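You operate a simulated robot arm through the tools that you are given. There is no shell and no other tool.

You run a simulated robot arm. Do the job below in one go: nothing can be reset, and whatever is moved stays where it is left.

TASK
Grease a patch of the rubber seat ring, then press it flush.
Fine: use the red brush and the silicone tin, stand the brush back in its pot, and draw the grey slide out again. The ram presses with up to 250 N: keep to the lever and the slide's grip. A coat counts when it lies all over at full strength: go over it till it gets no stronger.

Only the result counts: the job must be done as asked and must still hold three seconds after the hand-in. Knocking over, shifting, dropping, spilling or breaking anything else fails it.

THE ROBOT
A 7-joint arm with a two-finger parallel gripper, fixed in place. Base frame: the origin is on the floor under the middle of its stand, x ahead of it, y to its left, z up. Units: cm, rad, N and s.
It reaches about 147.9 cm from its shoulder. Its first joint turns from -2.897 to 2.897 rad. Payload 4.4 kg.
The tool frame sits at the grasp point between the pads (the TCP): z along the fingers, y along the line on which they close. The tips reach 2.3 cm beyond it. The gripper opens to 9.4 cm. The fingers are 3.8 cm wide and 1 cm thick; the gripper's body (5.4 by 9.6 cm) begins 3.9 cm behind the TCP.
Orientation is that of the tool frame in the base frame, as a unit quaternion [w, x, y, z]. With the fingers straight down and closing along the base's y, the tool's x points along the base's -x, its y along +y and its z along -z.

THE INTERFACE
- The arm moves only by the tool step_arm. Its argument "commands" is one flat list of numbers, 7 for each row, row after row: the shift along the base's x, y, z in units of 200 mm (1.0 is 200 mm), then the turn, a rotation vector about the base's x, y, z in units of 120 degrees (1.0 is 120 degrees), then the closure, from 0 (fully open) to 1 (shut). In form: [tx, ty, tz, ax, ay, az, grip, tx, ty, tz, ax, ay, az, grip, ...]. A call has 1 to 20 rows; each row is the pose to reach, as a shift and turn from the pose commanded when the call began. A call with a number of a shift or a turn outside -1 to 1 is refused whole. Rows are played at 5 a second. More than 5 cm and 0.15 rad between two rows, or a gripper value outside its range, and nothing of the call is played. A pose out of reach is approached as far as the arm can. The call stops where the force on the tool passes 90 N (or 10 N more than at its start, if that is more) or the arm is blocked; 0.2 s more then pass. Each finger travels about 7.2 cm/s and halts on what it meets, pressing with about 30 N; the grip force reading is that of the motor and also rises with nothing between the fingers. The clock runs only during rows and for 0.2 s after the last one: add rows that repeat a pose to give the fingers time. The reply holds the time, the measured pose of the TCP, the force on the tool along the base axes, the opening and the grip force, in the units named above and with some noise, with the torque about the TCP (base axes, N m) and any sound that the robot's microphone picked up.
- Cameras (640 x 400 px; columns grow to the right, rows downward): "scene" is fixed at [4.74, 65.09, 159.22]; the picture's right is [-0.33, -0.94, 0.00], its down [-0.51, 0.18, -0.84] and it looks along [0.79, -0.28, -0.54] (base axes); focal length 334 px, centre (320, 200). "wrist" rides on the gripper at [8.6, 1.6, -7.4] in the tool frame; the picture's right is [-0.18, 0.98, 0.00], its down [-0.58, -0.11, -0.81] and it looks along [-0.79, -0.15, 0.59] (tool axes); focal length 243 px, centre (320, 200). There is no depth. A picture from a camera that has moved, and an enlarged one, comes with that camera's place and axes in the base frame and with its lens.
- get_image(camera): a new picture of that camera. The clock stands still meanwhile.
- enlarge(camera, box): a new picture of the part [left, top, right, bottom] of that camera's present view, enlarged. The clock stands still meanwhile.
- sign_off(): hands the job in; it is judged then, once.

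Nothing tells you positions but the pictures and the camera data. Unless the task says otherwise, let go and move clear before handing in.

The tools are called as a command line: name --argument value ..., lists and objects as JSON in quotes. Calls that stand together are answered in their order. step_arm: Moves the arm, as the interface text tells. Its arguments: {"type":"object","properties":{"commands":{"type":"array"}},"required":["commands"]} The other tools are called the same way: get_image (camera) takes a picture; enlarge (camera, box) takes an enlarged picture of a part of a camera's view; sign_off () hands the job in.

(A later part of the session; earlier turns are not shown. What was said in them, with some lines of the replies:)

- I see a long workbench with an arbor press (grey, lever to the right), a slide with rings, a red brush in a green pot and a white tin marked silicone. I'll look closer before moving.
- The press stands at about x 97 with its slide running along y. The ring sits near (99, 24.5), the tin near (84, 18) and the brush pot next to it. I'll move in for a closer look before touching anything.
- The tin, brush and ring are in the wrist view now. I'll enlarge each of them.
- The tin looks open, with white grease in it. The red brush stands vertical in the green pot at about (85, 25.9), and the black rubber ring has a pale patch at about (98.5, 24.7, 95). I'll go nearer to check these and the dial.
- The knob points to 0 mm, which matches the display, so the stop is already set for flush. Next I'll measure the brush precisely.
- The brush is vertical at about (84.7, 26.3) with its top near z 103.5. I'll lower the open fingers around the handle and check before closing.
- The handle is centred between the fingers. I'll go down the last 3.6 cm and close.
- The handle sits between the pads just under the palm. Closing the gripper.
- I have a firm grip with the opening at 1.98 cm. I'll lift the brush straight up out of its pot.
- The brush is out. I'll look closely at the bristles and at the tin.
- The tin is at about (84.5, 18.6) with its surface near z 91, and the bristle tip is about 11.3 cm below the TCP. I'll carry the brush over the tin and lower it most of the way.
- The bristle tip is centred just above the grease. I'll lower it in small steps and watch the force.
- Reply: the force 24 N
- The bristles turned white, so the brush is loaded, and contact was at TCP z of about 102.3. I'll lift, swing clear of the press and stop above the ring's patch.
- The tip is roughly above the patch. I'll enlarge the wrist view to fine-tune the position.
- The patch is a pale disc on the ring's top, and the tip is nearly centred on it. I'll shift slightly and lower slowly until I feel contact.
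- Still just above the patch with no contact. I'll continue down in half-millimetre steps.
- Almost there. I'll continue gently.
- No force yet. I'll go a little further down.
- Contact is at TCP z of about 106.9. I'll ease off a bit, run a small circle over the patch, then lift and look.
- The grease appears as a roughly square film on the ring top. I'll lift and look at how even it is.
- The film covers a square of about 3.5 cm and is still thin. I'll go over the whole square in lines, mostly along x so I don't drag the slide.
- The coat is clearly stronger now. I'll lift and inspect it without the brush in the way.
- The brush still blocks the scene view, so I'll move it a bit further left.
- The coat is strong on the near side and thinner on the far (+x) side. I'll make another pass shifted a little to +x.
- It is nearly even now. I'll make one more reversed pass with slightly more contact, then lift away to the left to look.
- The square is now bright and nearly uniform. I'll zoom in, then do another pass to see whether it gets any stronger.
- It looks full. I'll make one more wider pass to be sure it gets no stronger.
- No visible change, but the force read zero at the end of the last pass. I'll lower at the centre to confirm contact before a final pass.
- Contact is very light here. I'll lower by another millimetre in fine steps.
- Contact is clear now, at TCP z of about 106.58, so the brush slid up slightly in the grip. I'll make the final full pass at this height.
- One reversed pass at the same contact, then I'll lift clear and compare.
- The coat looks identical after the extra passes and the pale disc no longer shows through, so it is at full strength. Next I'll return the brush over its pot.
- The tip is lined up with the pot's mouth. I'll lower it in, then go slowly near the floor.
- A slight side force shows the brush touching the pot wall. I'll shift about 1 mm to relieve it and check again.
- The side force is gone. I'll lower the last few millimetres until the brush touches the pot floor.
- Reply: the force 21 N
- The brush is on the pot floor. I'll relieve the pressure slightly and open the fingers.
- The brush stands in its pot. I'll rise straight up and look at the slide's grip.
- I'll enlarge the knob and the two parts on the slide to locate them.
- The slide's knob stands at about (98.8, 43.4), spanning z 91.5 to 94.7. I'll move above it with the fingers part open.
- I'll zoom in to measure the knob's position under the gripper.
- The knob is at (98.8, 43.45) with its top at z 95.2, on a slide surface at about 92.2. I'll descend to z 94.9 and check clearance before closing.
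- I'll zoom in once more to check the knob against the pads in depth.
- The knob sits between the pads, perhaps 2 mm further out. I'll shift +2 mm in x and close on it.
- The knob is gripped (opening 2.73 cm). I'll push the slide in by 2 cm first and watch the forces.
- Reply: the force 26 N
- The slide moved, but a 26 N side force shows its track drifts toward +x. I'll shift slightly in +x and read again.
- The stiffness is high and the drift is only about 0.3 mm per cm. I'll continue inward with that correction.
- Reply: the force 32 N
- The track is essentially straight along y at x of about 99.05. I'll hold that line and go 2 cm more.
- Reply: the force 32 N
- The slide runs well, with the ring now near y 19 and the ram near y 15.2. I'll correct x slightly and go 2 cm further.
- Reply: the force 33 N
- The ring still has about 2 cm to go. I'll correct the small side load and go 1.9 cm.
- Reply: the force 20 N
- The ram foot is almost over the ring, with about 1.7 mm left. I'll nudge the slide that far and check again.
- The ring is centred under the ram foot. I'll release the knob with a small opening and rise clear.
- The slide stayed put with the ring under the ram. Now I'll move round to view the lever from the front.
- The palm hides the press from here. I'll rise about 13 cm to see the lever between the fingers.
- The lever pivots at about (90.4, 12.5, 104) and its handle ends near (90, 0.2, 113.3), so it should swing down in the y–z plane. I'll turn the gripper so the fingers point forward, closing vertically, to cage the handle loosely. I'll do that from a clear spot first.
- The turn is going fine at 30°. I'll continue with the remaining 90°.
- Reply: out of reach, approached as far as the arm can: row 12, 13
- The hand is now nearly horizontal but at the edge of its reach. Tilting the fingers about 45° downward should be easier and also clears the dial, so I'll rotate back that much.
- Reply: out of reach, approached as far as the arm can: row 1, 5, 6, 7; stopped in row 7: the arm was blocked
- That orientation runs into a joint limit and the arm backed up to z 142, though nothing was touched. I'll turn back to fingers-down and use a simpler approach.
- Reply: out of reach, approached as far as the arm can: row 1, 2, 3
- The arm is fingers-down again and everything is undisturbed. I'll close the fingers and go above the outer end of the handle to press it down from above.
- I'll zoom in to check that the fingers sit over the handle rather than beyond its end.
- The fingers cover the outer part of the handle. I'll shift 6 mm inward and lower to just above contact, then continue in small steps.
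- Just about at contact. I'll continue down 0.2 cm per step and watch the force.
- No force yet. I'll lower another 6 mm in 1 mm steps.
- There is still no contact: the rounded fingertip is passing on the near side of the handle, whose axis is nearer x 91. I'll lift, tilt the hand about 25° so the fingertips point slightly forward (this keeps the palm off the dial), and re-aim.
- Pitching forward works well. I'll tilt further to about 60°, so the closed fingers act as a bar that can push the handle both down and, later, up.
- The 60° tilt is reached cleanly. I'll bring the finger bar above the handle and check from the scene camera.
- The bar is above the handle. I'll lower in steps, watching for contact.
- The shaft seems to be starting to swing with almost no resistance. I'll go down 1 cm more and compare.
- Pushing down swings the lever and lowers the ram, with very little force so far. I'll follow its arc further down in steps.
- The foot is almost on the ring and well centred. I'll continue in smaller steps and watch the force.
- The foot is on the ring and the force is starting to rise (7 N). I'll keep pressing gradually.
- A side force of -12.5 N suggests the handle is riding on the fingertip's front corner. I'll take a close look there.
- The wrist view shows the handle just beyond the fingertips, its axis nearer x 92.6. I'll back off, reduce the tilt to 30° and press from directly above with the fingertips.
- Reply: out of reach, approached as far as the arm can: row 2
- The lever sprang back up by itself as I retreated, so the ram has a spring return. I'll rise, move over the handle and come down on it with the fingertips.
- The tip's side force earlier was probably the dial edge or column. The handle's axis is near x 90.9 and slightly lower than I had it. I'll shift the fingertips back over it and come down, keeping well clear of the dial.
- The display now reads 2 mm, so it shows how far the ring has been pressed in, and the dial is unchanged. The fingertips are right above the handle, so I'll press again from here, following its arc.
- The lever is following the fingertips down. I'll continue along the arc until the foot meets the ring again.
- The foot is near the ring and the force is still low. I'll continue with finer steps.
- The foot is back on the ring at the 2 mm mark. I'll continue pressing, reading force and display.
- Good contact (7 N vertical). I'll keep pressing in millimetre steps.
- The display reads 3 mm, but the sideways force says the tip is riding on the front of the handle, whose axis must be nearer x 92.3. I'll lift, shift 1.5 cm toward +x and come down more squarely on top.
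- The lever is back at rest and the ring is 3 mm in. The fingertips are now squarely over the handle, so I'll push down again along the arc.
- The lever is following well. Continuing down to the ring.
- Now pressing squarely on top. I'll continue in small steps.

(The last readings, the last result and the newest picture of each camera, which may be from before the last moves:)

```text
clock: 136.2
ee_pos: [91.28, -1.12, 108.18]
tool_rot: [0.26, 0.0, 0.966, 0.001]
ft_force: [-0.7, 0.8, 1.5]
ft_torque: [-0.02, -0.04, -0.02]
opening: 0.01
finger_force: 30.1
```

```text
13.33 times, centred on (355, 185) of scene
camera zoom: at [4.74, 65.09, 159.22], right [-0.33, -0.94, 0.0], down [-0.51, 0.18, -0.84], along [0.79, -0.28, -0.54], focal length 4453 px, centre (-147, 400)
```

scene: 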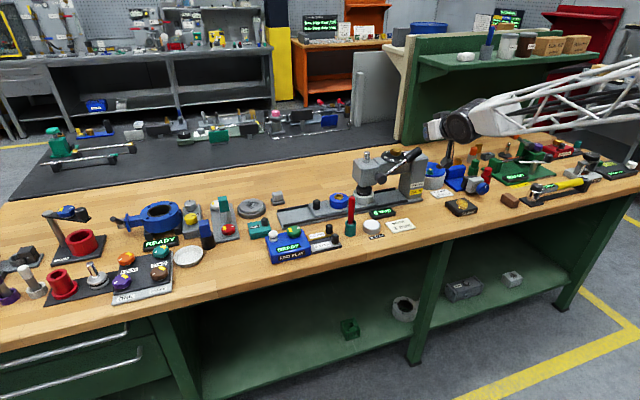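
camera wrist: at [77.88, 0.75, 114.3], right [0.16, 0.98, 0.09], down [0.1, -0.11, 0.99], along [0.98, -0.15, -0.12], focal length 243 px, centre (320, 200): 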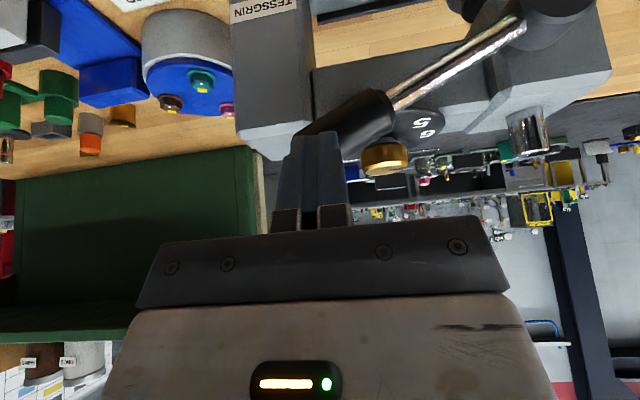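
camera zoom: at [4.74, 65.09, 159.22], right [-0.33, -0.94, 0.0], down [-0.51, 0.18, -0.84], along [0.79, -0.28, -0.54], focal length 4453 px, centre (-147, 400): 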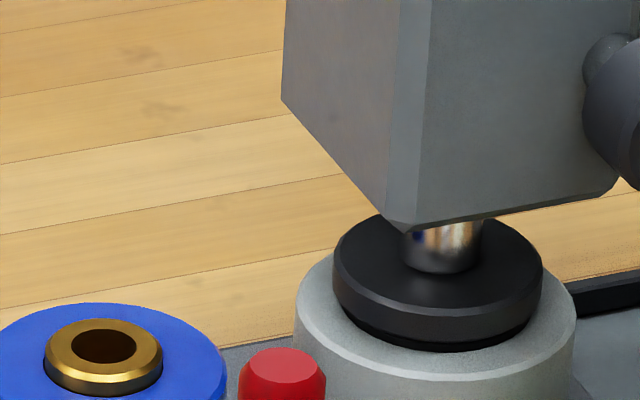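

step_arm --commands '[0, -0.001, -0.007, 0, 0, 0, 1, 0, -0.002, -0.014, 0, 0, 0, 1, 0, -0.003, -0.021, 0, 0, 0, 1, 0, -0.004, -0.028, 0, 0, 0, 1, 0, -0.004, -0.028, 0, 0, 0, 1]'

enlarge --camera "scene" --box '[340, 150, 440, 230]'

enlarge --camera "scene" --box '[335, 170, 375, 200]'

```text
clock: 137.4
ee_pos: [91.35, -1.06, 107.59]
tool_rot: [0.258, 0.001, 0.966, 0.0]
ft_force: [-10.4, -0.9, 5.4]
ft_torque: [-0.06, 0.22, -0.08]
opening: 0.0
finger_force: 30.0
```

```text
5.00 times, centred on (390, 190) of scene
camera zoom: at [4.74, 65.09, 159.22], right [-0.33, -0.94, 0.0], down [-0.51, 0.18, -0.84], along [0.79, -0.28, -0.54], focal length 1670 px, centre (-30, 250)
```

zoom: 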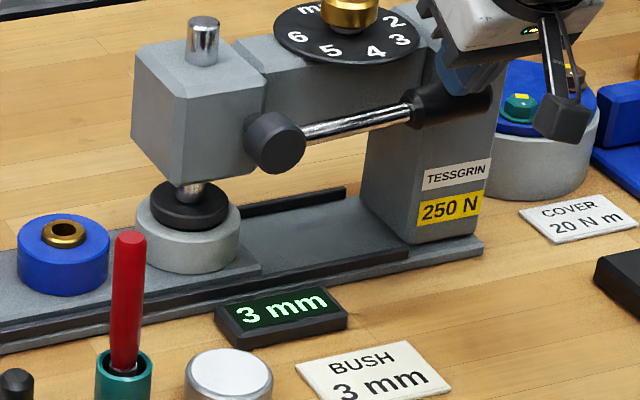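

```text
13.33 times, centred on (355, 185) of scene
camera zoom: at [4.74, 65.09, 159.22], right [-0.33, -0.94, 0.0], down [-0.51, 0.18, -0.84], along [0.79, -0.28, -0.54], focal length 4453 px, centre (-147, 400)
```

zoom: 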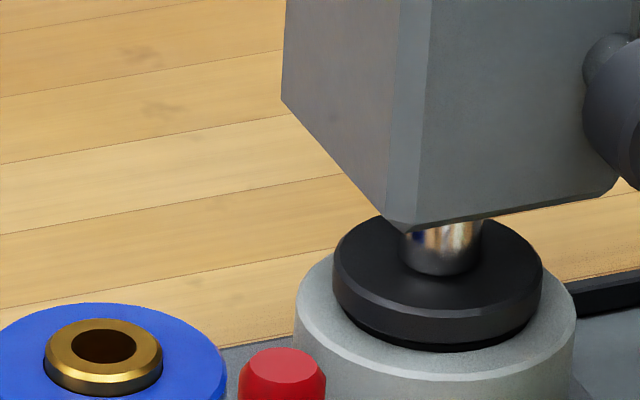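

The side force is just friction at the contact. I'll ease x slightly and keep pressing.

step_arm --commands '[-0.0015, -0.001, -0.006, 0, 0, 0, 1, -0.002, -0.002, -0.013, 0, 0, 0, 1, -0.0025, -0.002, -0.02, 0, 0, 0, 1, -0.003, -0.002, -0.027, 0, 0, 0, 1, -0.003, -0.002, -0.027, 0, 0, 0, 1]'

enlarge --camera "scene" --box '[340, 150, 440, 230]'

enlarge --camera "scene" --box '[335, 170, 375, 200]'

```text
clock: 138.6
ee_pos: [91.41, -1.24, 107.0]
tool_rot: [0.259, 0.001, 0.966, -0.001]
ft_force: [-1.5, -7.4, 8.5]
ft_torque: [-0.25, 0.01, -0.07]
opening: 0.02
finger_force: 30.1
```

```text
5.00 times, centred on (390, 190) of scene
camera zoom: at [4.74, 65.09, 159.22], right [-0.33, -0.94, 0.0], down [-0.51, 0.18, -0.84], along [0.79, -0.28, -0.54], focal length 1670 px, centre (-30, 250)
```

zoom: 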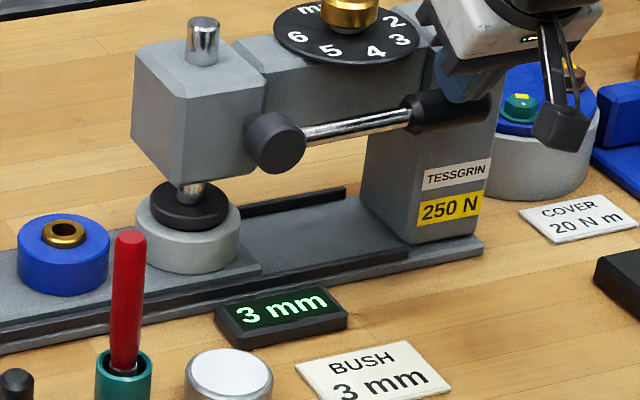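

```text
13.33 times, centred on (355, 185) of scene
camera zoom: at [4.74, 65.09, 159.22], right [-0.33, -0.94, 0.0], down [-0.51, 0.18, -0.84], along [0.79, -0.28, -0.54], focal length 4453 px, centre (-147, 400)
```

zoom: 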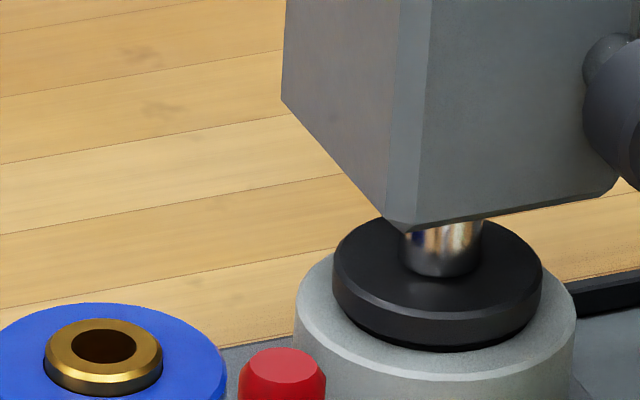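

step_arm --commands '[0, -0.001, -0.006, 0, 0, 0, 1, 0, -0.0015, -0.013, 0, 0, 0, 1, 0, -0.002, -0.02, 0, 0, 0, 1, 0, -0.002, -0.027, 0, 0, 0, 1, 0, -0.002, -0.034, 0, 0, 0, 1, 0, -0.002, -0.034, 0, 0, 0, 1]'

enlarge --camera "scene" --box '[340, 150, 440, 230]'

enlarge --camera "scene" --box '[335, 170, 375, 200]'

```text
clock: 140.0
ee_pos: [91.3, -1.1, 106.43]
tool_rot: [0.259, 0.0, 0.966, 0.0]
ft_force: [1.5, 1.8, 8.8]
ft_torque: [0.12, -0.1, -0.01]
opening: 0.0
finger_force: 30.3
```

```text
5.00 times, centred on (390, 190) of scene
camera zoom: at [4.74, 65.09, 159.22], right [-0.33, -0.94, 0.0], down [-0.51, 0.18, -0.84], along [0.79, -0.28, -0.54], focal length 1670 px, centre (-30, 250)
```

zoom: 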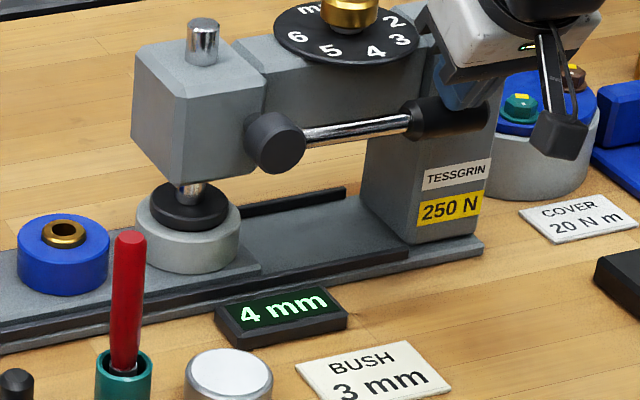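

```text
13.33 times, centred on (355, 185) of scene
camera zoom: at [4.74, 65.09, 159.22], right [-0.33, -0.94, 0.0], down [-0.51, 0.18, -0.84], along [0.79, -0.28, -0.54], focal length 4453 px, centre (-147, 400)
```

zoom: 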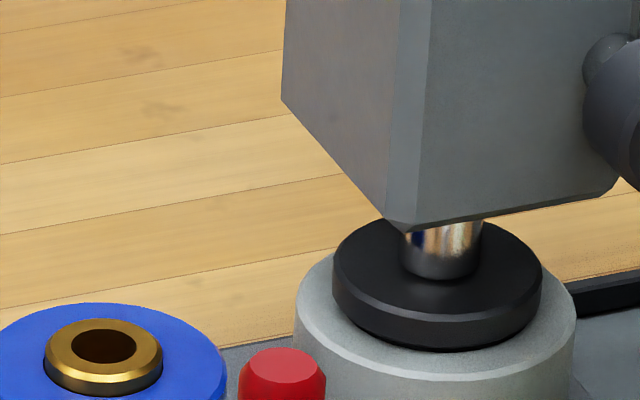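

Display reads 4 mm and the foot is close to the housing. Continuing gently.

step_arm --commands '[0, 0, -0.006, 0, 0, 0, 1, 0, 0, -0.012, 0, 0, 0, 1, 0, 0, -0.018, 0, 0, 0, 1, 0, 0, -0.024, 0, 0, 0, 1, 0, 0, -0.024, 0, 0, 0, 1]'

enlarge --camera "scene" --box '[340, 150, 440, 230]'

enlarge --camera "scene" --box '[335, 170, 375, 200]'

```text
clock: 141.2
ee_pos: [91.18, -1.11, 105.88]
tool_rot: [0.259, 0.001, 0.966, 0.0]
ft_force: [0.3, 1.7, 9.4]
ft_torque: [0.11, -0.13, 0.0]
opening: 0.0
finger_force: 30.2
```

```text
5.00 times, centred on (390, 190) of scene
camera zoom: at [4.74, 65.09, 159.22], right [-0.33, -0.94, 0.0], down [-0.51, 0.18, -0.84], along [0.79, -0.28, -0.54], focal length 1670 px, centre (-30, 250)
```

zoom: 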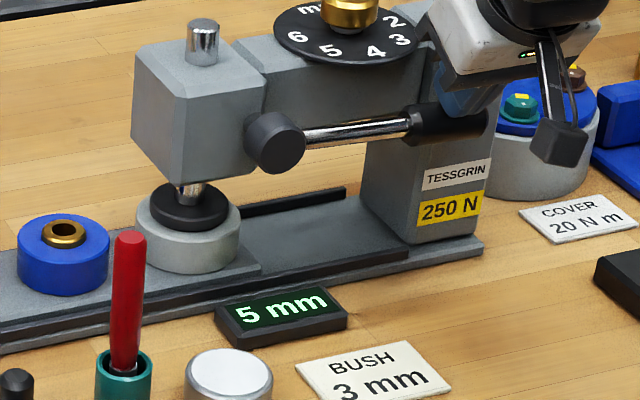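

```text
13.33 times, centred on (355, 185) of scene
camera zoom: at [4.74, 65.09, 159.22], right [-0.33, -0.94, 0.0], down [-0.51, 0.18, -0.84], along [0.79, -0.28, -0.54], focal length 4453 px, centre (-147, 400)
```

zoom: 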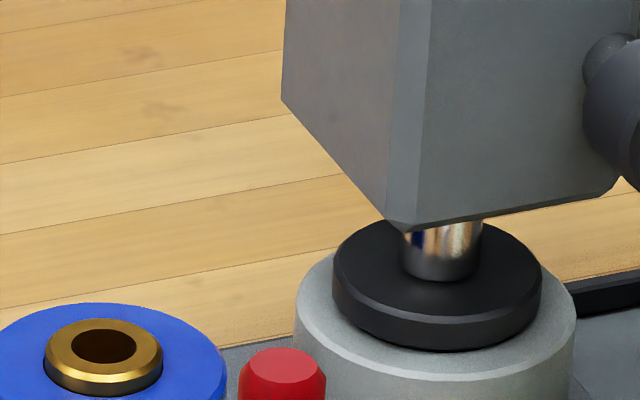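

5 mm now, with steady force. I'll continue in half-millimetre steps toward the stop.

step_arm --commands '[0, 0, -0.004, 0, 0, 0, 1, 0, 0, -0.008, 0, 0, 0, 1, 0, 0, -0.012, 0, 0, 0, 1, 0, 0, -0.016, 0, 0, 0, 1, 0, 0, -0.016, 0, 0, 0, 1]'

enlarge --camera "scene" --box '[340, 150, 440, 230]'

enlarge --camera "scene" --box '[335, 170, 375, 200]'

```text
clock: 142.4
ee_pos: [91.18, -1.21, 105.59]
tool_rot: [0.26, 0.0, 0.966, 0.0]
ft_force: [-9.6, 1.0, 7.7]
ft_torque: [0.1, 0.12, 0.09]
opening: 0.0
finger_force: 30.2
```

```text
5.00 times, centred on (390, 190) of scene
camera zoom: at [4.74, 65.09, 159.22], right [-0.33, -0.94, 0.0], down [-0.51, 0.18, -0.84], along [0.79, -0.28, -0.54], focal length 1670 px, centre (-30, 250)
```

zoom: 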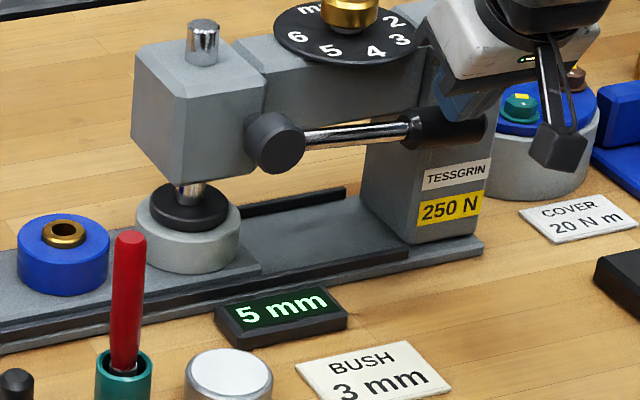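

```text
13.33 times, centred on (355, 185) of scene
camera zoom: at [4.74, 65.09, 159.22], right [-0.33, -0.94, 0.0], down [-0.51, 0.18, -0.84], along [0.79, -0.28, -0.54], focal length 4453 px, centre (-147, 400)
```

zoom: 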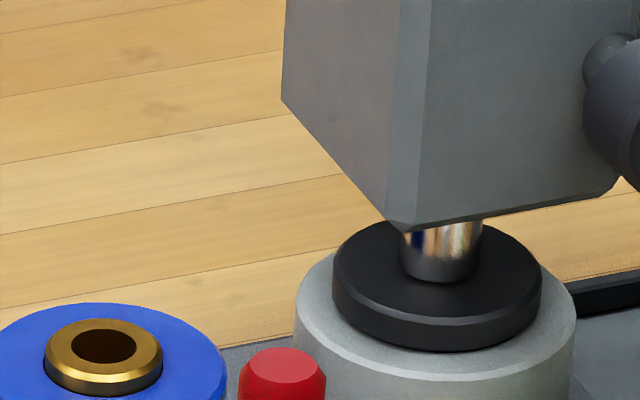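

step_arm --commands '[-0.001, 0, -0.004, 0, 0, 0, 1, -0.001, 0, -0.008, 0, 0, 0, 1, -0.001, 0, -0.012, 0, 0, 0, 1, -0.001, 0, -0.016, 0, 0, 0, 1, -0.001, 0, -0.02, 0, 0, 0, 1, -0.001, 0, -0.02, 0, 0, 0, 1]'

enlarge --camera "scene" --box '[340, 150, 440, 230]'

enlarge --camera "scene" --box '[335, 170, 375, 200]'

```text
clock: 143.8
ee_pos: [91.16, -1.11, 105.25]
tool_rot: [0.26, 0.001, 0.966, 0.001]
ft_force: [-4.4, -10.7, 10.3]
ft_torque: [-0.19, 0.07, -0.04]
opening: 0.01
finger_force: 29.6
```

```text
5.00 times, centred on (390, 190) of scene
camera zoom: at [4.74, 65.09, 159.22], right [-0.33, -0.94, 0.0], down [-0.51, 0.18, -0.84], along [0.79, -0.28, -0.54], focal length 1670 px, centre (-30, 250)
```

zoom: 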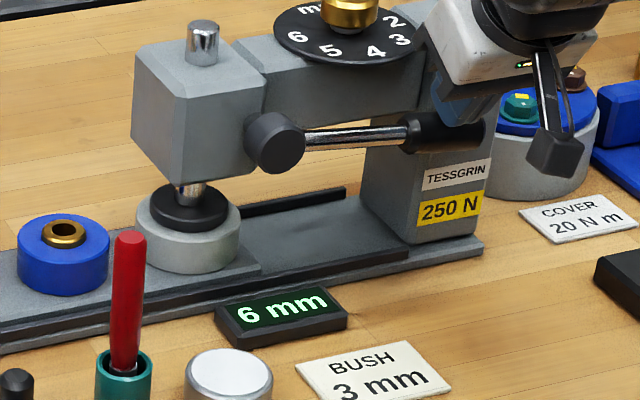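

```text
13.33 times, centred on (355, 185) of scene
camera zoom: at [4.74, 65.09, 159.22], right [-0.33, -0.94, 0.0], down [-0.51, 0.18, -0.84], along [0.79, -0.28, -0.54], focal length 4453 px, centre (-147, 400)
```

zoom: 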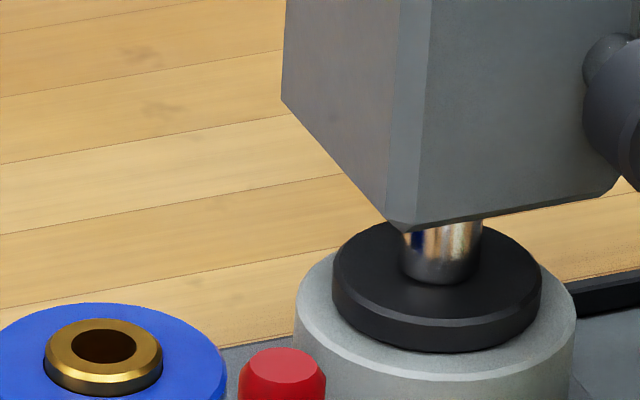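

6 mm now. The ring stood about 6–7 mm proud, so it should be close. I'll go on in tiny steps until the force climbs.

step_arm --commands '[0, 0.001, -0.003, 0, 0, 0, 1, 0, 0.001, -0.006, 0, 0, 0, 1, 0, 0.001, -0.009, 0, 0, 0, 1, 0, 0.001, -0.012, 0, 0, 0, 1, 0, 0.001, -0.012, 0, 0, 0, 1]'

enlarge --camera "scene" --box '[340, 150, 440, 230]'

enlarge --camera "scene" --box '[335, 170, 375, 200]'

```text
clock: 145.0
ee_pos: [91.25, -1.05, 105.03]
tool_rot: [0.26, 0.0, 0.966, 0.0]
ft_force: [-8.7, 4.5, 9.0]
ft_torque: [0.23, 0.18, 0.12]
opening: 0.02
finger_force: 29.8
```

```text
5.00 times, centred on (390, 190) of scene
camera zoom: at [4.74, 65.09, 159.22], right [-0.33, -0.94, 0.0], down [-0.51, 0.18, -0.84], along [0.79, -0.28, -0.54], focal length 1670 px, centre (-30, 250)
```

zoom: 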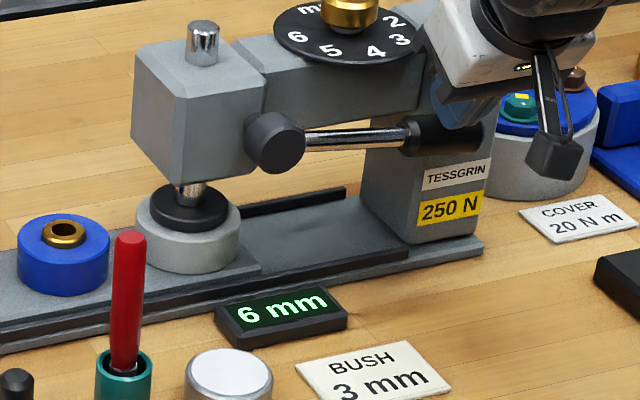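

```text
13.33 times, centred on (355, 185) of scene
camera zoom: at [4.74, 65.09, 159.22], right [-0.33, -0.94, 0.0], down [-0.51, 0.18, -0.84], along [0.79, -0.28, -0.54], focal length 4453 px, centre (-147, 400)
```

zoom: 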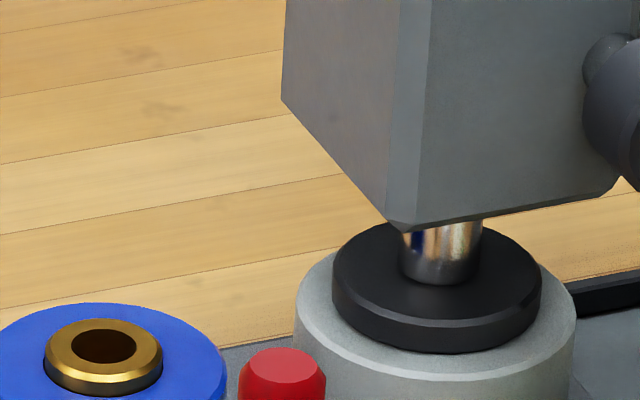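

step_arm --commands '[0, 0, -0.004, 0, 0, 0, 1, 0, 0, -0.008, 0, 0, 0, 1, 0, 0, -0.012, 0, 0, 0, 1, 0, 0, -0.016, 0, 0, 0, 1, 0, 0, -0.016, 0, 0, 0, 1]'

enlarge --camera "scene" --box '[340, 150, 440, 230]'

enlarge --camera "scene" --box '[335, 170, 375, 200]'

```text
clock: 146.2
ee_pos: [91.31, -1.05, 104.83]
tool_rot: [0.261, 0.001, 0.965, 0.0]
ft_force: [-1.6, 1.4, 26.9]
ft_torque: [0.25, -0.08, 0.01]
opening: 0.0
finger_force: 29.9
```

```text
5.00 times, centred on (390, 190) of scene
camera zoom: at [4.74, 65.09, 159.22], right [-0.33, -0.94, 0.0], down [-0.51, 0.18, -0.84], along [0.79, -0.28, -0.54], focal length 1670 px, centre (-30, 250)
```

zoom: 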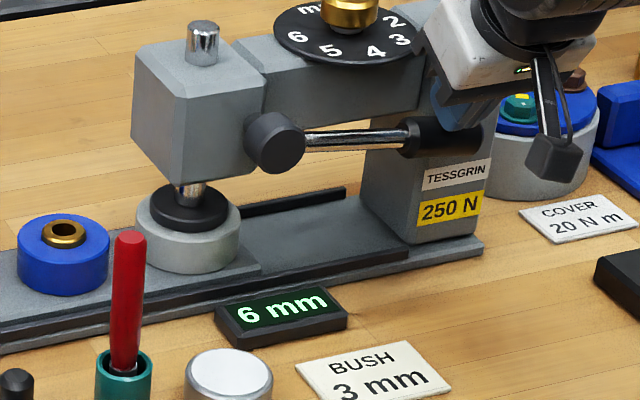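

```text
13.33 times, centred on (355, 185) of scene
camera zoom: at [4.74, 65.09, 159.22], right [-0.33, -0.94, 0.0], down [-0.51, 0.18, -0.84], along [0.79, -0.28, -0.54], focal length 4453 px, centre (-147, 400)
```

zoom: 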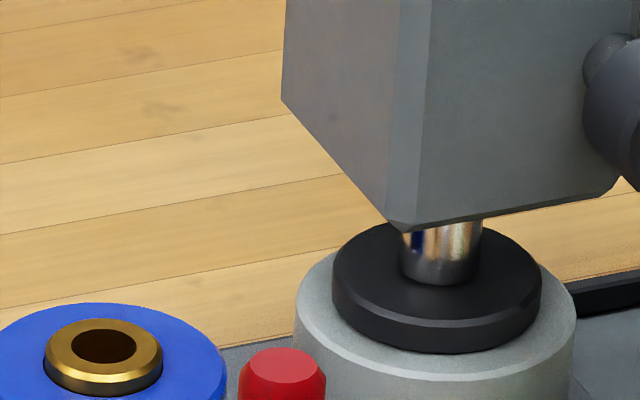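

The force jumped to 27 N with no more travel, so the foot is bottomed on the housing and the ring should be flush at 6 mm. I'll hold a moment, then let the lever rise back under control.

step_arm --commands '[0, 0, -0.001, 0, 0, 0, 1, 0, 0, -0.001, 0, 0, 0, 1, 0, 0, 0.02, 0, 0, 0, 1, 0, 0, 0.05, 0, 0, 0, 1, 0, 0.001, 0.09, 0, 0, 0, 1, 0, 0.003, 0.13, 0, 0, 0, 1, 0, 0.006, 0.17, 0, 0, 0, 1, 0, 0.012, 0.21, 0, 0, 0, 1, 0, 0.02, 0.25, 0, 0, 0, 1, 0, 0.03, 0.3, 0, 0, 0, 1, 0, 0.045, 0.35, 0, 0, 0, 1, 0, 0.06, 0.4, 0, 0, 0, 1, 0, 0.08, 0.45, 0, 0, 0, 1, 0, 0.1, 0.5, 0, 0, 0, 1, 0, 0.1, 0.56, 0, 0, 0, 1, 0, 0.1, 0.66, 0, 0, 0, 1, 0, 0.1, 0.66, 0, 0, 0, 1]'

enlarge --camera "scene" --box '[340, 120, 440, 200]'

enlarge --camera "scene" --box '[335, 170, 395, 215]'

```text
clock: 149.8
ee_pos: [91.1, 1.02, 117.85]
tool_rot: [0.259, 0.0, 0.966, 0.0]
ft_force: [0.0, 0.4, -0.9]
ft_torque: [0.0, -0.01, 0.04]
opening: 0.01
finger_force: 30.2
```

```text
5.00 times, centred on (390, 160) of scene
camera zoom: at [4.74, 65.09, 159.22], right [-0.33, -0.94, 0.0], down [-0.51, 0.18, -0.84], along [0.79, -0.28, -0.54], focal length 1670 px, centre (-30, 400)
```

zoom: 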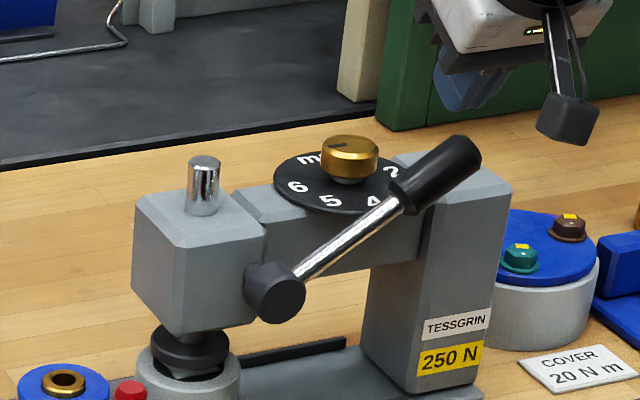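

```text
8.89 times, centred on (365, 192) of scene
camera zoom: at [4.74, 65.09, 159.22], right [-0.33, -0.94, 0.0], down [-0.51, 0.18, -0.84], along [0.79, -0.28, -0.54], focal length 2968 px, centre (-80, 267)
```

zoom: 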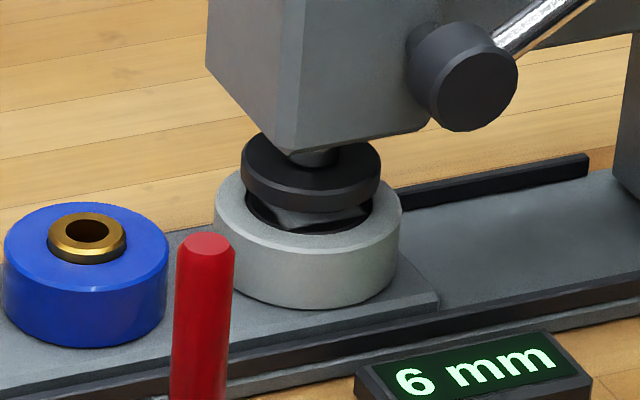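

The lever and ram are back up and the display holds at 6 mm. Next I'll return to fingers-down and go back over the slide's knob at about (99, 33.4).

step_arm --commands '[-0.15, 0, 0, 0, 0.0625, 0, 1, -0.3, 0, 0, 0, 0.125, 0, 1, -0.45, 0, 0, 0, 0.1875, 0, 1, -0.55, 0.05, 0, 0, 0.25, 0, 1, -0.55, 0.25, 0, 0, 0.25, 0, 0.8, -0.55, 0.45, 0, 0, 0.25, 0, 0.6, -0.55, 0.65, 0, 0, 0.25, 0, 0.4, -0.55, 0.85, 0, 0, 0.25, 0, 0.4, -0.55, 1, 0, 0, 0.25, 0, 0.4, -0.55, 1, 0, 0, 0.25, 0, 0.4]'

step_arm --commands '[0, 0.2, 0, 0, 0, 0, 0.4, 0, 0.4, 0, 0, 0, 0, 0.4, 0, 0.622, 0, 0, 0, 0, 0.4, 0.2, 0.622, -0.05, 0, 0, 0, 0.4, 0.4, 0.622, -0.1, 0, 0, 0, 0.4, 0.6, 0.622, -0.2, 0, 0, 0, 0.4, 0.8, 0.622, -0.3, 0, 0, 0, 0.4, 0.94, 0.622, -0.45, 0, 0, 0, 0.4, 0.94, 0.622, -0.6, 0, 0, 0, 0.4, 0.94, 0.622, -0.75, 0, 0, 0, 0.4, 0.94, 0.622, -0.85, 0, 0, 0, 0.4, 0.94, 0.622, -0.85, 0, 0, 0, 0.4]'

enlarge --camera "wrist" --box '[240, 20, 420, 180]'

enlarge --camera "scene" --box '[280, 150, 400, 240]'

```text
clock: 152.0
ee_pos: [80.21, 20.68, 118.04]
tool_rot: [0.0, 0.001, 1.0, -0.001]
ft_force: [-0.9, 0.5, -1.0]
ft_torque: [-0.02, 0.02, 0.01]
opening: 5.66
finger_force: 0.0
```

```text
clock: 154.6
ee_pos: [98.93, 33.39, 100.99]
tool_rot: [0.001, 0.001, 1.0, 0.001]
ft_force: [1.2, 0.2, 0.0]
ft_torque: [0.02, -0.01, 0.03]
opening: 5.64
finger_force: 0.1
```

```text
2.50 times, centred on (330, 100) of wrist
camera zoom: at [90.22, 34.9, 108.43], right [0.19, 0.98, 0.0], down [0.58, -0.11, 0.81], along [0.79, -0.15, -0.59], focal length 606 px, centre (295, 450)
```

zoom: 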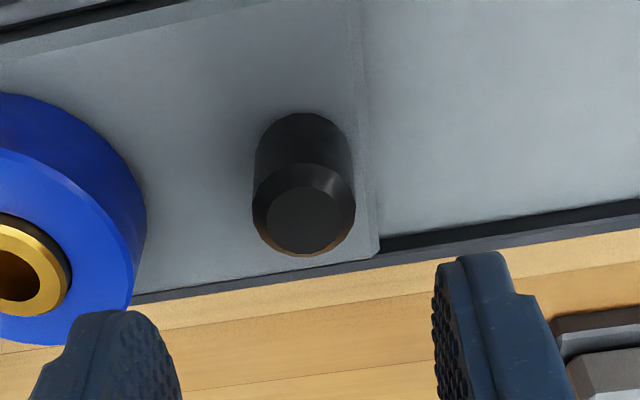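

```text
4.44 times, centred on (340, 195) of scene
camera zoom: at [4.74, 65.09, 159.22], right [-0.33, -0.94, 0.0], down [-0.51, 0.18, -0.84], along [0.79, -0.28, -0.54], focal length 1484 px, centre (231, 222)
```

zoom: 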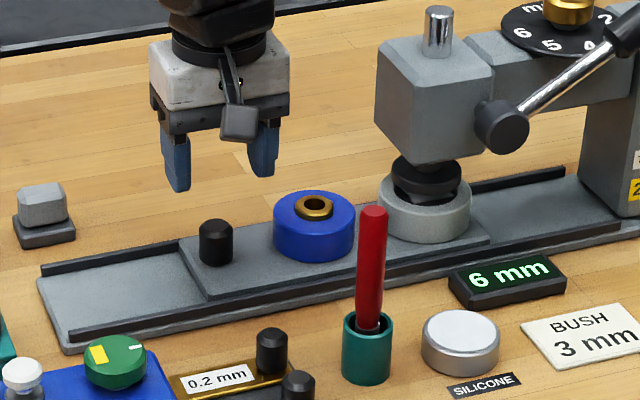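

The geometry matches the first grasp. I'll descend and close on the knob.

step_arm --commands '[0, 0, -0.08, 0, 0, 0, 0.4, 0, 0, -0.16, 0, 0, 0, 0.4, 0, 0, -0.22, 0, 0, 0, 0.4, 0, 0, -0.27, 0, 0, 0, 0.4, 0, 0, -0.299, 0, 0, 0, 0.4, 0, 0, -0.299, 0, 0, 0, 0.4, 0, 0, -0.299, 0, 0, 0, 0.6, 0, 0, -0.299, 0, 0, 0, 0.8, 0, 0, -0.299, 0, 0, 0, 1, 0, 0, -0.299, 0, 0, 0, 1]'

enlarge --camera "scene" --box '[280, 150, 400, 240]'

```text
clock: 156.8
ee_pos: [99.02, 33.25, 94.78]
tool_rot: [0.0, 0.001, 1.0, 0.0]
ft_force: [-0.1, 4.7, -2.9]
ft_torque: [0.23, -0.66, 0.12]
opening: 2.72
finger_force: 44.6
```

```text
4.44 times, centred on (340, 195) of scene
camera zoom: at [4.74, 65.09, 159.22], right [-0.33, -0.94, 0.0], down [-0.51, 0.18, -0.84], along [0.79, -0.28, -0.54], focal length 1484 px, centre (231, 222)
```

zoom: 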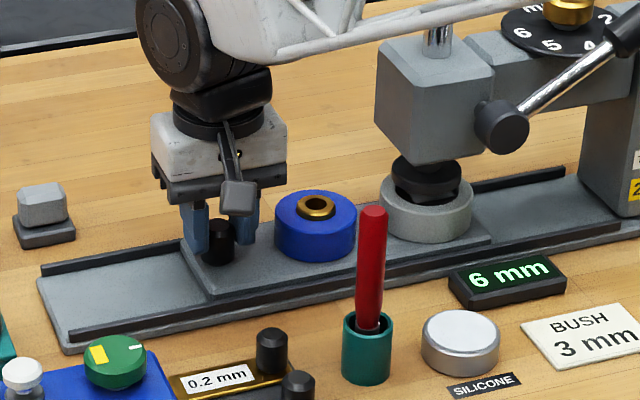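

Gripped. I'll draw the slide out in stages along +y, watching the side load.

step_arm --commands '[0, 0.025, 0, 0, 0, 0, 1, 0, 0.05, 0, 0, 0, 0, 1, 0, 0.075, 0, 0, 0, 0, 1, 0, 0.1, 0, 0, 0, 0, 1, 0, 0.125, 0, 0, 0, 0, 1, 0, 0.15, 0, 0, 0, 0, 1, 0, 0.15, 0, 0, 0, 0, 1]'

```text
clock: 158.4
ee_pos: [99.13, 36.5, 94.81]
tool_rot: [0.0, 0.0, 1.0, 0.0]
ft_force: [26.3, 0.0, -18.6]
ft_torque: [0.05, -0.41, 0.03]
opening: 2.72
finger_force: 44.7
```

step_arm --commands '[0.0033, 0, -0.002, 0, 0, 0, 1, 0.0033, 0.025, -0.002, 0, 0, 0, 1, 0.0033, 0.05, -0.002, 0, 0, 0, 1, 0.0033, 0.075, -0.002, 0, 0, 0, 1, 0.0033, 0.1, -0.002, 0, 0, 0, 1, 0.0033, 0.125, -0.002, 0, 0, 0, 1, 0.0033, 0.15, -0.002, 0, 0, 0, 1, 0.0033, 0.15, -0.002, 0, 0, 0, 1]'

```text
clock: 160.2
ee_pos: [99.05, 39.28, 94.87]
tool_rot: [0.001, 0.001, 1.0, 0.001]
ft_force: [-3.1, 1.6, -0.8]
ft_torque: [-0.08, 1.34, 0.1]
opening: 2.72
finger_force: 44.4
```

step_arm --commands '[0, 0.025, 0, 0, 0, 0, 1, 0, 0.05, 0, 0, 0, 0, 1, 0, 0.075, 0, 0, 0, 0, 1, 0, 0.1, 0, 0, 0, 0, 1, 0, 0.125, 0, 0, 0, 0, 1, 0, 0.15, 0, 0, 0, 0, 1, 0, 0.175, 0, 0, 0, 0, 1, 0, 0.19, 0, 0, 0, 0, 1, 0, 0.19, 0, 0, 0, 0, 1]'

enlarge --camera "scene" --box '[265, 150, 385, 240]'

enlarge --camera "scene" --box '[328, 180, 360, 204]'

```text
clock: 162.2
ee_pos: [98.94, 43.08, 94.87]
tool_rot: [0.0, 0.001, 1.0, 0.0]
ft_force: [12.6, 4.9, 0.9]
ft_torque: [0.02, -1.45, 0.13]
opening: 2.71
finger_force: 45.2
```

```text
4.44 times, centred on (325, 195) of scene
camera zoom: at [4.74, 65.09, 159.22], right [-0.33, -0.94, 0.0], down [-0.51, 0.18, -0.84], along [0.79, -0.28, -0.54], focal length 1484 px, centre (298, 222)
```

zoom: 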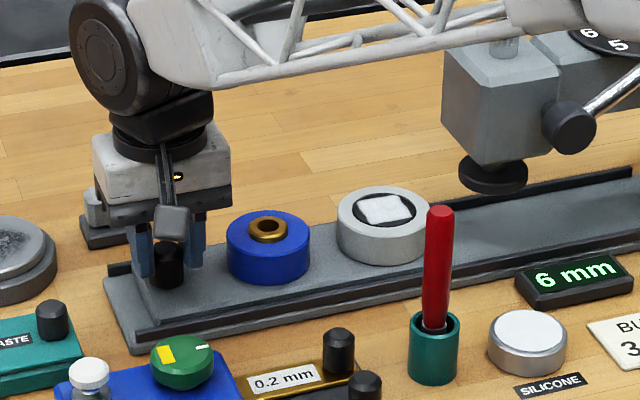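

```text
16.00 times, centred on (344, 192) of scene
camera zoom: at [4.74, 65.09, 159.22], right [-0.33, -0.94, 0.0], down [-0.51, 0.18, -0.84], along [0.79, -0.28, -0.54], focal length 5343 px, centre (-64, 328)
```

zoom: 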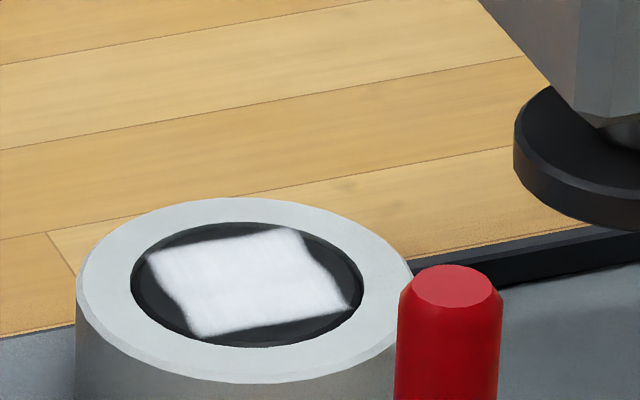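

The ring sits flush with its housing and the coat is intact. I'll pull the last 2–3 mm to the slide's original position.

step_arm --commands '[0.0015, 0.005, 0, 0, 0, 0, 1, 0.0015, 0.01, 0, 0, 0, 0, 1, 0.0015, 0.0135, 0, 0, 0, 0, 1, 0.0015, 0.0135, 0, 0, 0, 0, 1]'

enlarge --camera "scene" --box '[328, 180, 360, 204]'

```text
clock: 163.2
ee_pos: [99.02, 43.47, 94.85]
tool_rot: [0.001, 0.002, 1.0, 0.0]
ft_force: [-20.6, 4.1, 18.5]
ft_torque: [0.1, 0.7, 0.16]
opening: 2.72
finger_force: 44.6
```

```text
16.00 times, centred on (344, 192) of scene
camera zoom: at [4.74, 65.09, 159.22], right [-0.33, -0.94, 0.0], down [-0.51, 0.18, -0.84], along [0.79, -0.28, -0.54], focal length 5343 px, centre (-64, 328)
```

zoom: 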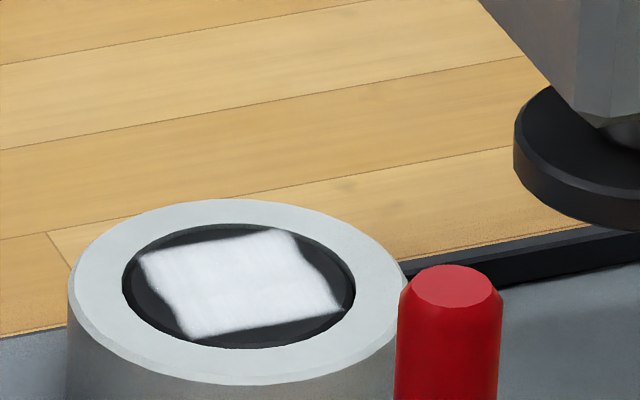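

It is practically at its starting position. I'll nudge 1 mm more to make sure it is fully out.

step_arm --commands '[0, 0.003, -0.001, 0, 0, 0, 1, 0, 0.006, -0.001, 0, 0, 0, 1, 0, 0.006, -0.001, 0, 0, 0, 1]'

enlarge --camera "scene" --box '[328, 180, 360, 204]'

```text
clock: 164.0
ee_pos: [99.06, 43.44, 94.87]
tool_rot: [0.001, 0.001, 1.0, 0.0]
ft_force: [-24.8, -1.4, 20.2]
ft_torque: [-0.04, 0.4, -0.01]
opening: 2.73
finger_force: 45.6
```

```text
16.00 times, centred on (344, 192) of scene
camera zoom: at [4.74, 65.09, 159.22], right [-0.33, -0.94, 0.0], down [-0.51, 0.18, -0.84], along [0.79, -0.28, -0.54], focal length 5343 px, centre (-64, 328)
```

zoom: 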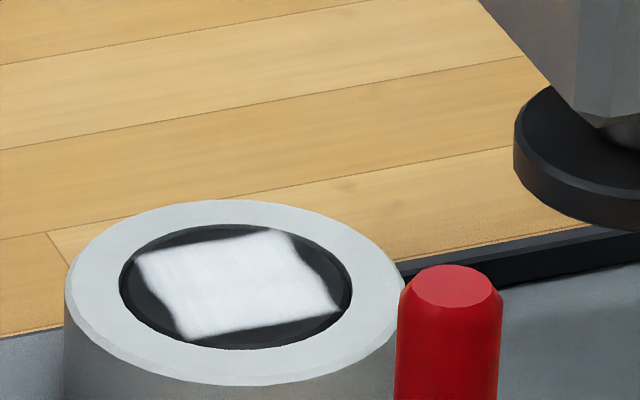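

The slide matches its original place. I'll release the knob, rise and inspect the ring from above.

step_arm --commands '[-0.002, 0, -0.001, 0, 0, 0, 0.7, -0.002, 0, -0.001, 0, 0, 0, 0.5, -0.002, 0, -0.001, 0, 0, 0, 0.4, -0.002, 0, -0.001, 0, 0, 0, 0.4, -0.002, 0, 0.05, 0, 0, 0, 0.4, -0.002, 0, 0.2, 0, 0, 0, 0.4, -0.002, 0, 0.4, 0, 0, 0, 0.4, -0.002, 0, 0.6, 0, 0, 0, 0.4, -0.2, -0.1, 0.7, 0, 0, 0, 0.2, -0.4, -0.25, 0.75, 0, 0, 0, 0, -0.6, -0.4, 0.75, 0, 0, 0, 0, -0.8, -0.55, 0.75, 0, 0, 0, 0, -0.95, -0.7, 0.75, 0, 0, 0, 0, -0.95, -0.7, 0.75, 0, 0, 0, 0]'

get_image --camera "wrist"

get_image --camera "scene"

enlarge --camera "scene" --box '[270, 150, 390, 240]'

```text
refused: row 10 steps farther than a row can; nothing moved
```

```text
taken
camera wrist: at [90.34, 45.05, 102.28], right [0.19, 0.98, 0.0], down [0.58, -0.11, 0.81], along [0.79, -0.15, -0.59], focal length 243 px, centre (320, 200)
```

wrist: 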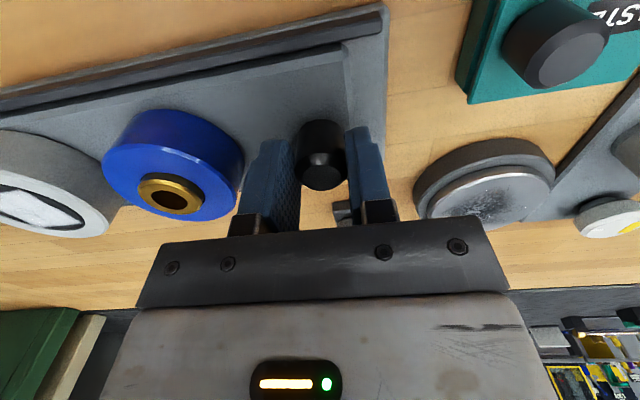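

```text
taken
```

scene: 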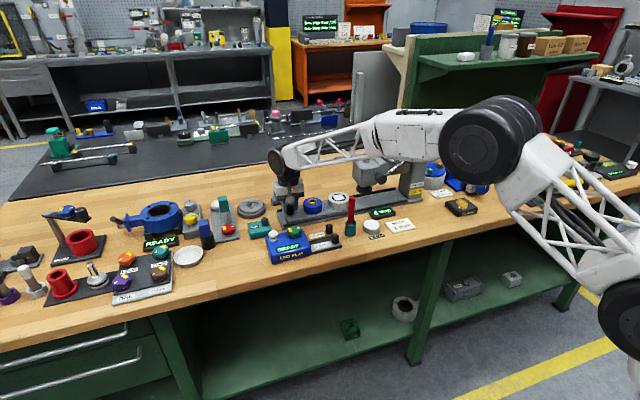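

```text
4.44 times, centred on (330, 195) of scene
camera zoom: at [4.74, 65.09, 159.22], right [-0.33, -0.94, 0.0], down [-0.51, 0.18, -0.84], along [0.79, -0.28, -0.54], focal length 1484 px, centre (276, 222)
```

zoom: 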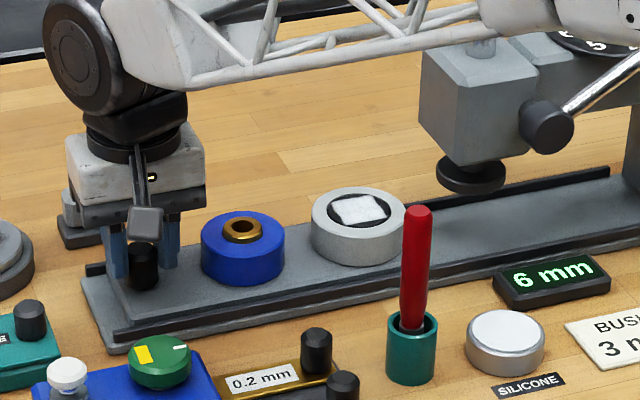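

That call was refused because one row stepped too far, and nothing moved. I'll repeat the release and rise with shorter steps.

step_arm --commands '[-0.002, 0, -0.001, 0, 0, 0, 0.7, -0.002, 0, -0.001, 0, 0, 0, 0.5, -0.002, 0, -0.001, 0, 0, 0, 0.4, -0.002, 0, -0.001, 0, 0, 0, 0.4, -0.002, 0, 0.05, 0, 0, 0, 0.4, -0.002, 0, 0.2, 0, 0, 0, 0.4, -0.002, 0, 0.4, 0, 0, 0, 0.4, -0.002, 0, 0.6, 0, 0, 0, 0.4, -0.1, -0.05, 0.75, 0, 0, 0, 0.2, -0.25, -0.15, 0.75, 0, 0, 0, 0, -0.4, -0.25, 0.75, 0, 0, 0, 0, -0.55, -0.35, 0.75, 0, 0, 0, 0, -0.7, -0.45, 0.75, 0, 0, 0, 0, -0.85, -0.55, 0.75, 0, 0, 0, 0, -0.95, -0.7, 0.75, 0, 0, 0, 0, -0.95, -0.7, 0.75, 0, 0, 0, 0]'

get_image --camera "wrist"

get_image --camera "scene"

enlarge --camera "scene" --box '[328, 180, 360, 204]'

```text
clock: 167.4
ee_pos: [80.11, 29.71, 109.91]
tool_rot: [-0.001, 0.001, 1.0, 0.0]
ft_force: [0.0, 0.7, -0.2]
ft_torque: [0.0, 0.02, 0.0]
opening: 9.39
finger_force: 0.0
```

```text
taken
camera wrist: at [71.46, 31.28, 117.37], right [0.19, 0.98, 0.0], down [0.58, -0.11, 0.81], along [0.79, -0.15, -0.59], focal length 243 px, centre (320, 200)
```

wrist: 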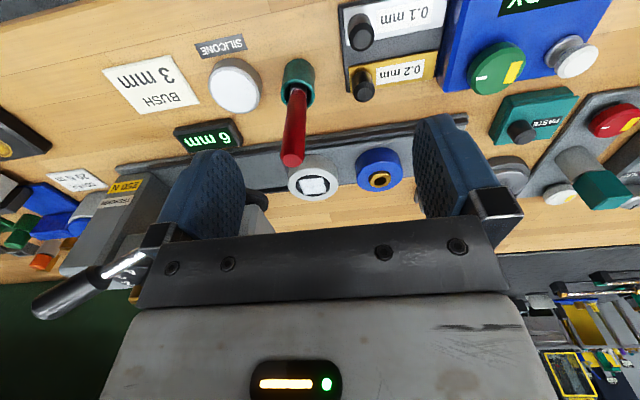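

```text
taken
```

scene: 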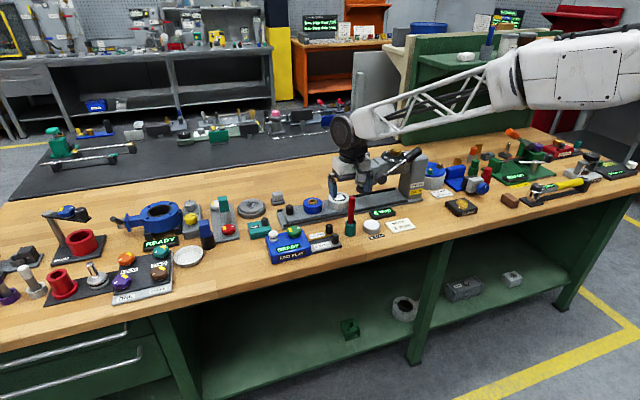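

```text
16.00 times, centred on (344, 192) of scene
camera zoom: at [4.74, 65.09, 159.22], right [-0.33, -0.94, 0.0], down [-0.51, 0.18, -0.84], along [0.79, -0.28, -0.54], focal length 5343 px, centre (-64, 328)
```

zoom: 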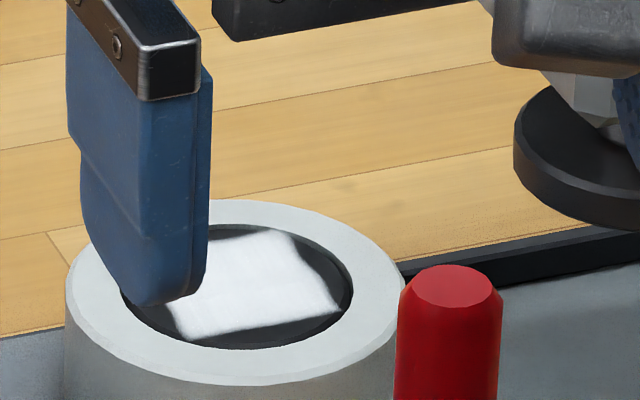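

I'll zoom in on the ring from the wrist camera to judge flushness and the coat.

enlarge --camera "wrist" --box '[270, 135, 360, 210]'

enlarge --camera "wrist" --box '[200, 30, 420, 200]'

```text
5.33 times, centred on (315, 172) of wrist
camera zoom: at [71.46, 31.28, 117.37], right [0.19, 0.98, 0.0], down [0.58, -0.11, 0.81], along [0.79, -0.15, -0.59], focal length 1294 px, centre (347, 347)
```

zoom: 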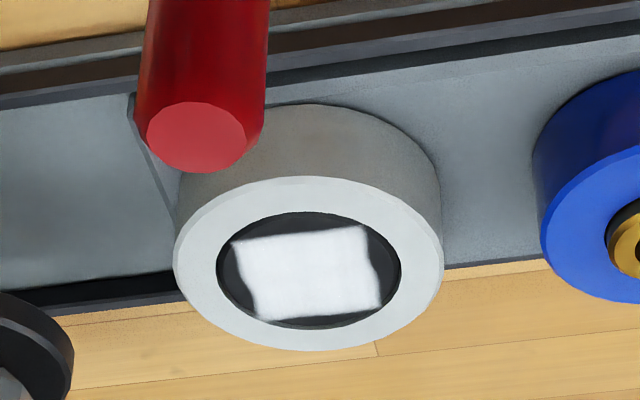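

```text
2.35 times, centred on (310, 115) of wrist
camera zoom: at [71.46, 31.28, 117.37], right [0.19, 0.98, 0.0], down [0.58, -0.11, 0.81], along [0.79, -0.15, -0.59], focal length 571 px, centre (344, 400)
```

zoom: 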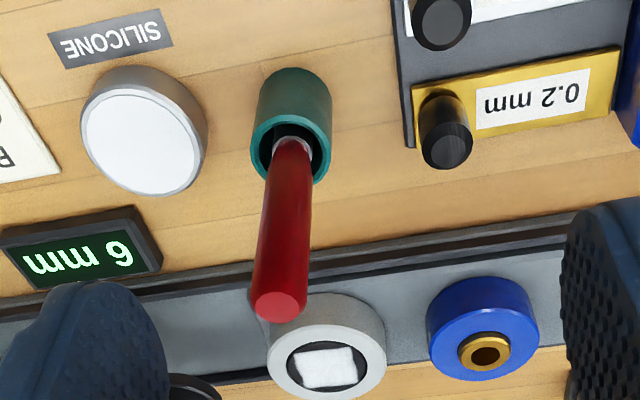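

The ring is flush, the coat is full, the brush stands in its pot and the slide is out. I'll move the arm clear and take a final look.

step_arm --commands '[-0.05, -0.05, 0.15, 0, 0, 0, 0, -0.15, -0.15, 0.3, 0, 0, 0, 0, -0.3, -0.25, 0.45, 0, 0, 0, 0, -0.45, -0.4, 0.55, 0, 0, 0, 0, -0.6, -0.55, 0.65, 0, 0, 0, 0, -0.75, -0.7, 0.75, 0, 0, 0, 0, -0.8, -0.85, 0.85, 0, 0, 0, 0, -0.8, -0.95, 0.9, 0, 0, 0, 0, -0.8, -0.95, 0.9, 0, 0, 0, 0]'

get_image --camera "scene"

enlarge --camera "scene" --box '[260, 130, 440, 250]'

enlarge --camera "scene" --box '[328, 180, 360, 204]'

```text
clock: 169.4
ee_pos: [64.26, 10.47, 127.95]
tool_rot: [-0.001, 0.002, 1.0, -0.001]
ft_force: [-0.8, -0.8, 0.5]
ft_torque: [-0.01, 0.04, -0.02]
opening: 9.4
finger_force: 0.2
```

```text
taken
```

scene: 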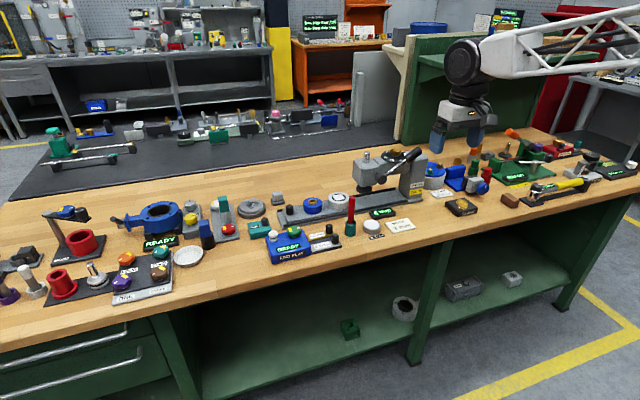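

```text
3.33 times, centred on (350, 190) of scene
camera zoom: at [4.74, 65.09, 159.22], right [-0.33, -0.94, 0.0], down [-0.51, 0.18, -0.84], along [0.79, -0.28, -0.54], focal length 1113 px, centre (220, 233)
```

zoom: 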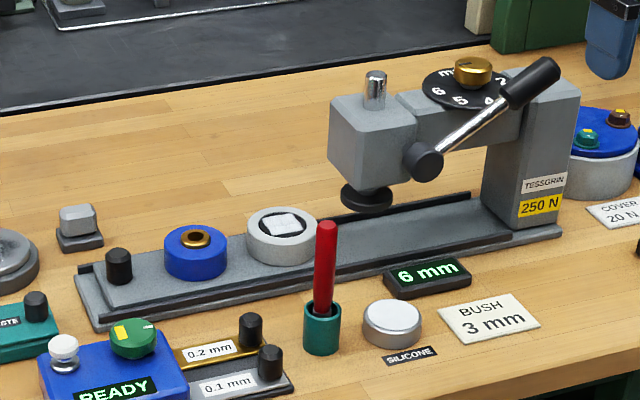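

```text
16.00 times, centred on (344, 192) of scene
camera zoom: at [4.74, 65.09, 159.22], right [-0.33, -0.94, 0.0], down [-0.51, 0.18, -0.84], along [0.79, -0.28, -0.54], focal length 5343 px, centre (-64, 328)
```

zoom: 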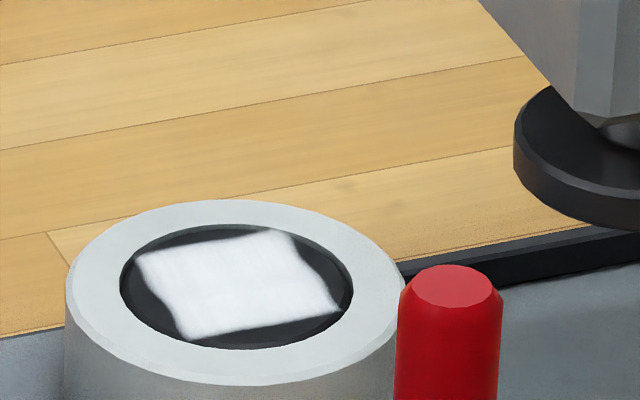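

The bench looks just as it did at the start. The ring is greased and flush, the brush is in its pot, the slide is out, the ram is up and the arm is clear. I'm handing in.

sign_off

```text
The job is handed in.
```

The rubber seat ring is greased and pressed flush, and I've handed the job in. No result came back when I handed in.

- **Grease:** I used the red brush and the silicone tin. The square patch is white all over, and the last two passes with firm contact made it no stronger.
- **Pressing:** It took three strokes of the lever. On the last, the ram stopped hard at 27 N on the lever with the display at 6 mm. The ring looks level with its housing, and I left the dial where it was.
- **Brush:** It stands back in its pot.
- **Slide:** It is drawn out to where it started, matched in the pictures to within about a millimetre.
- **Arm and bench:** The lever and ram sprang back up and the gripper is clear. The bench looks as it did at the start, with nothing knocked over or spilled that I can see.

While turning the hand to reach the lever, the arm ran into a joint limit and stopped itself at about z 142 cm. The force readings stayed near zero, so I don't believe it touched anything. I finished with a different hand angle.

Near the end of the first lever stroke, a sideways force of about 12 N suggested the fingertips may have brushed the dial's edge or the column. The dial's pointer and the press had not moved.
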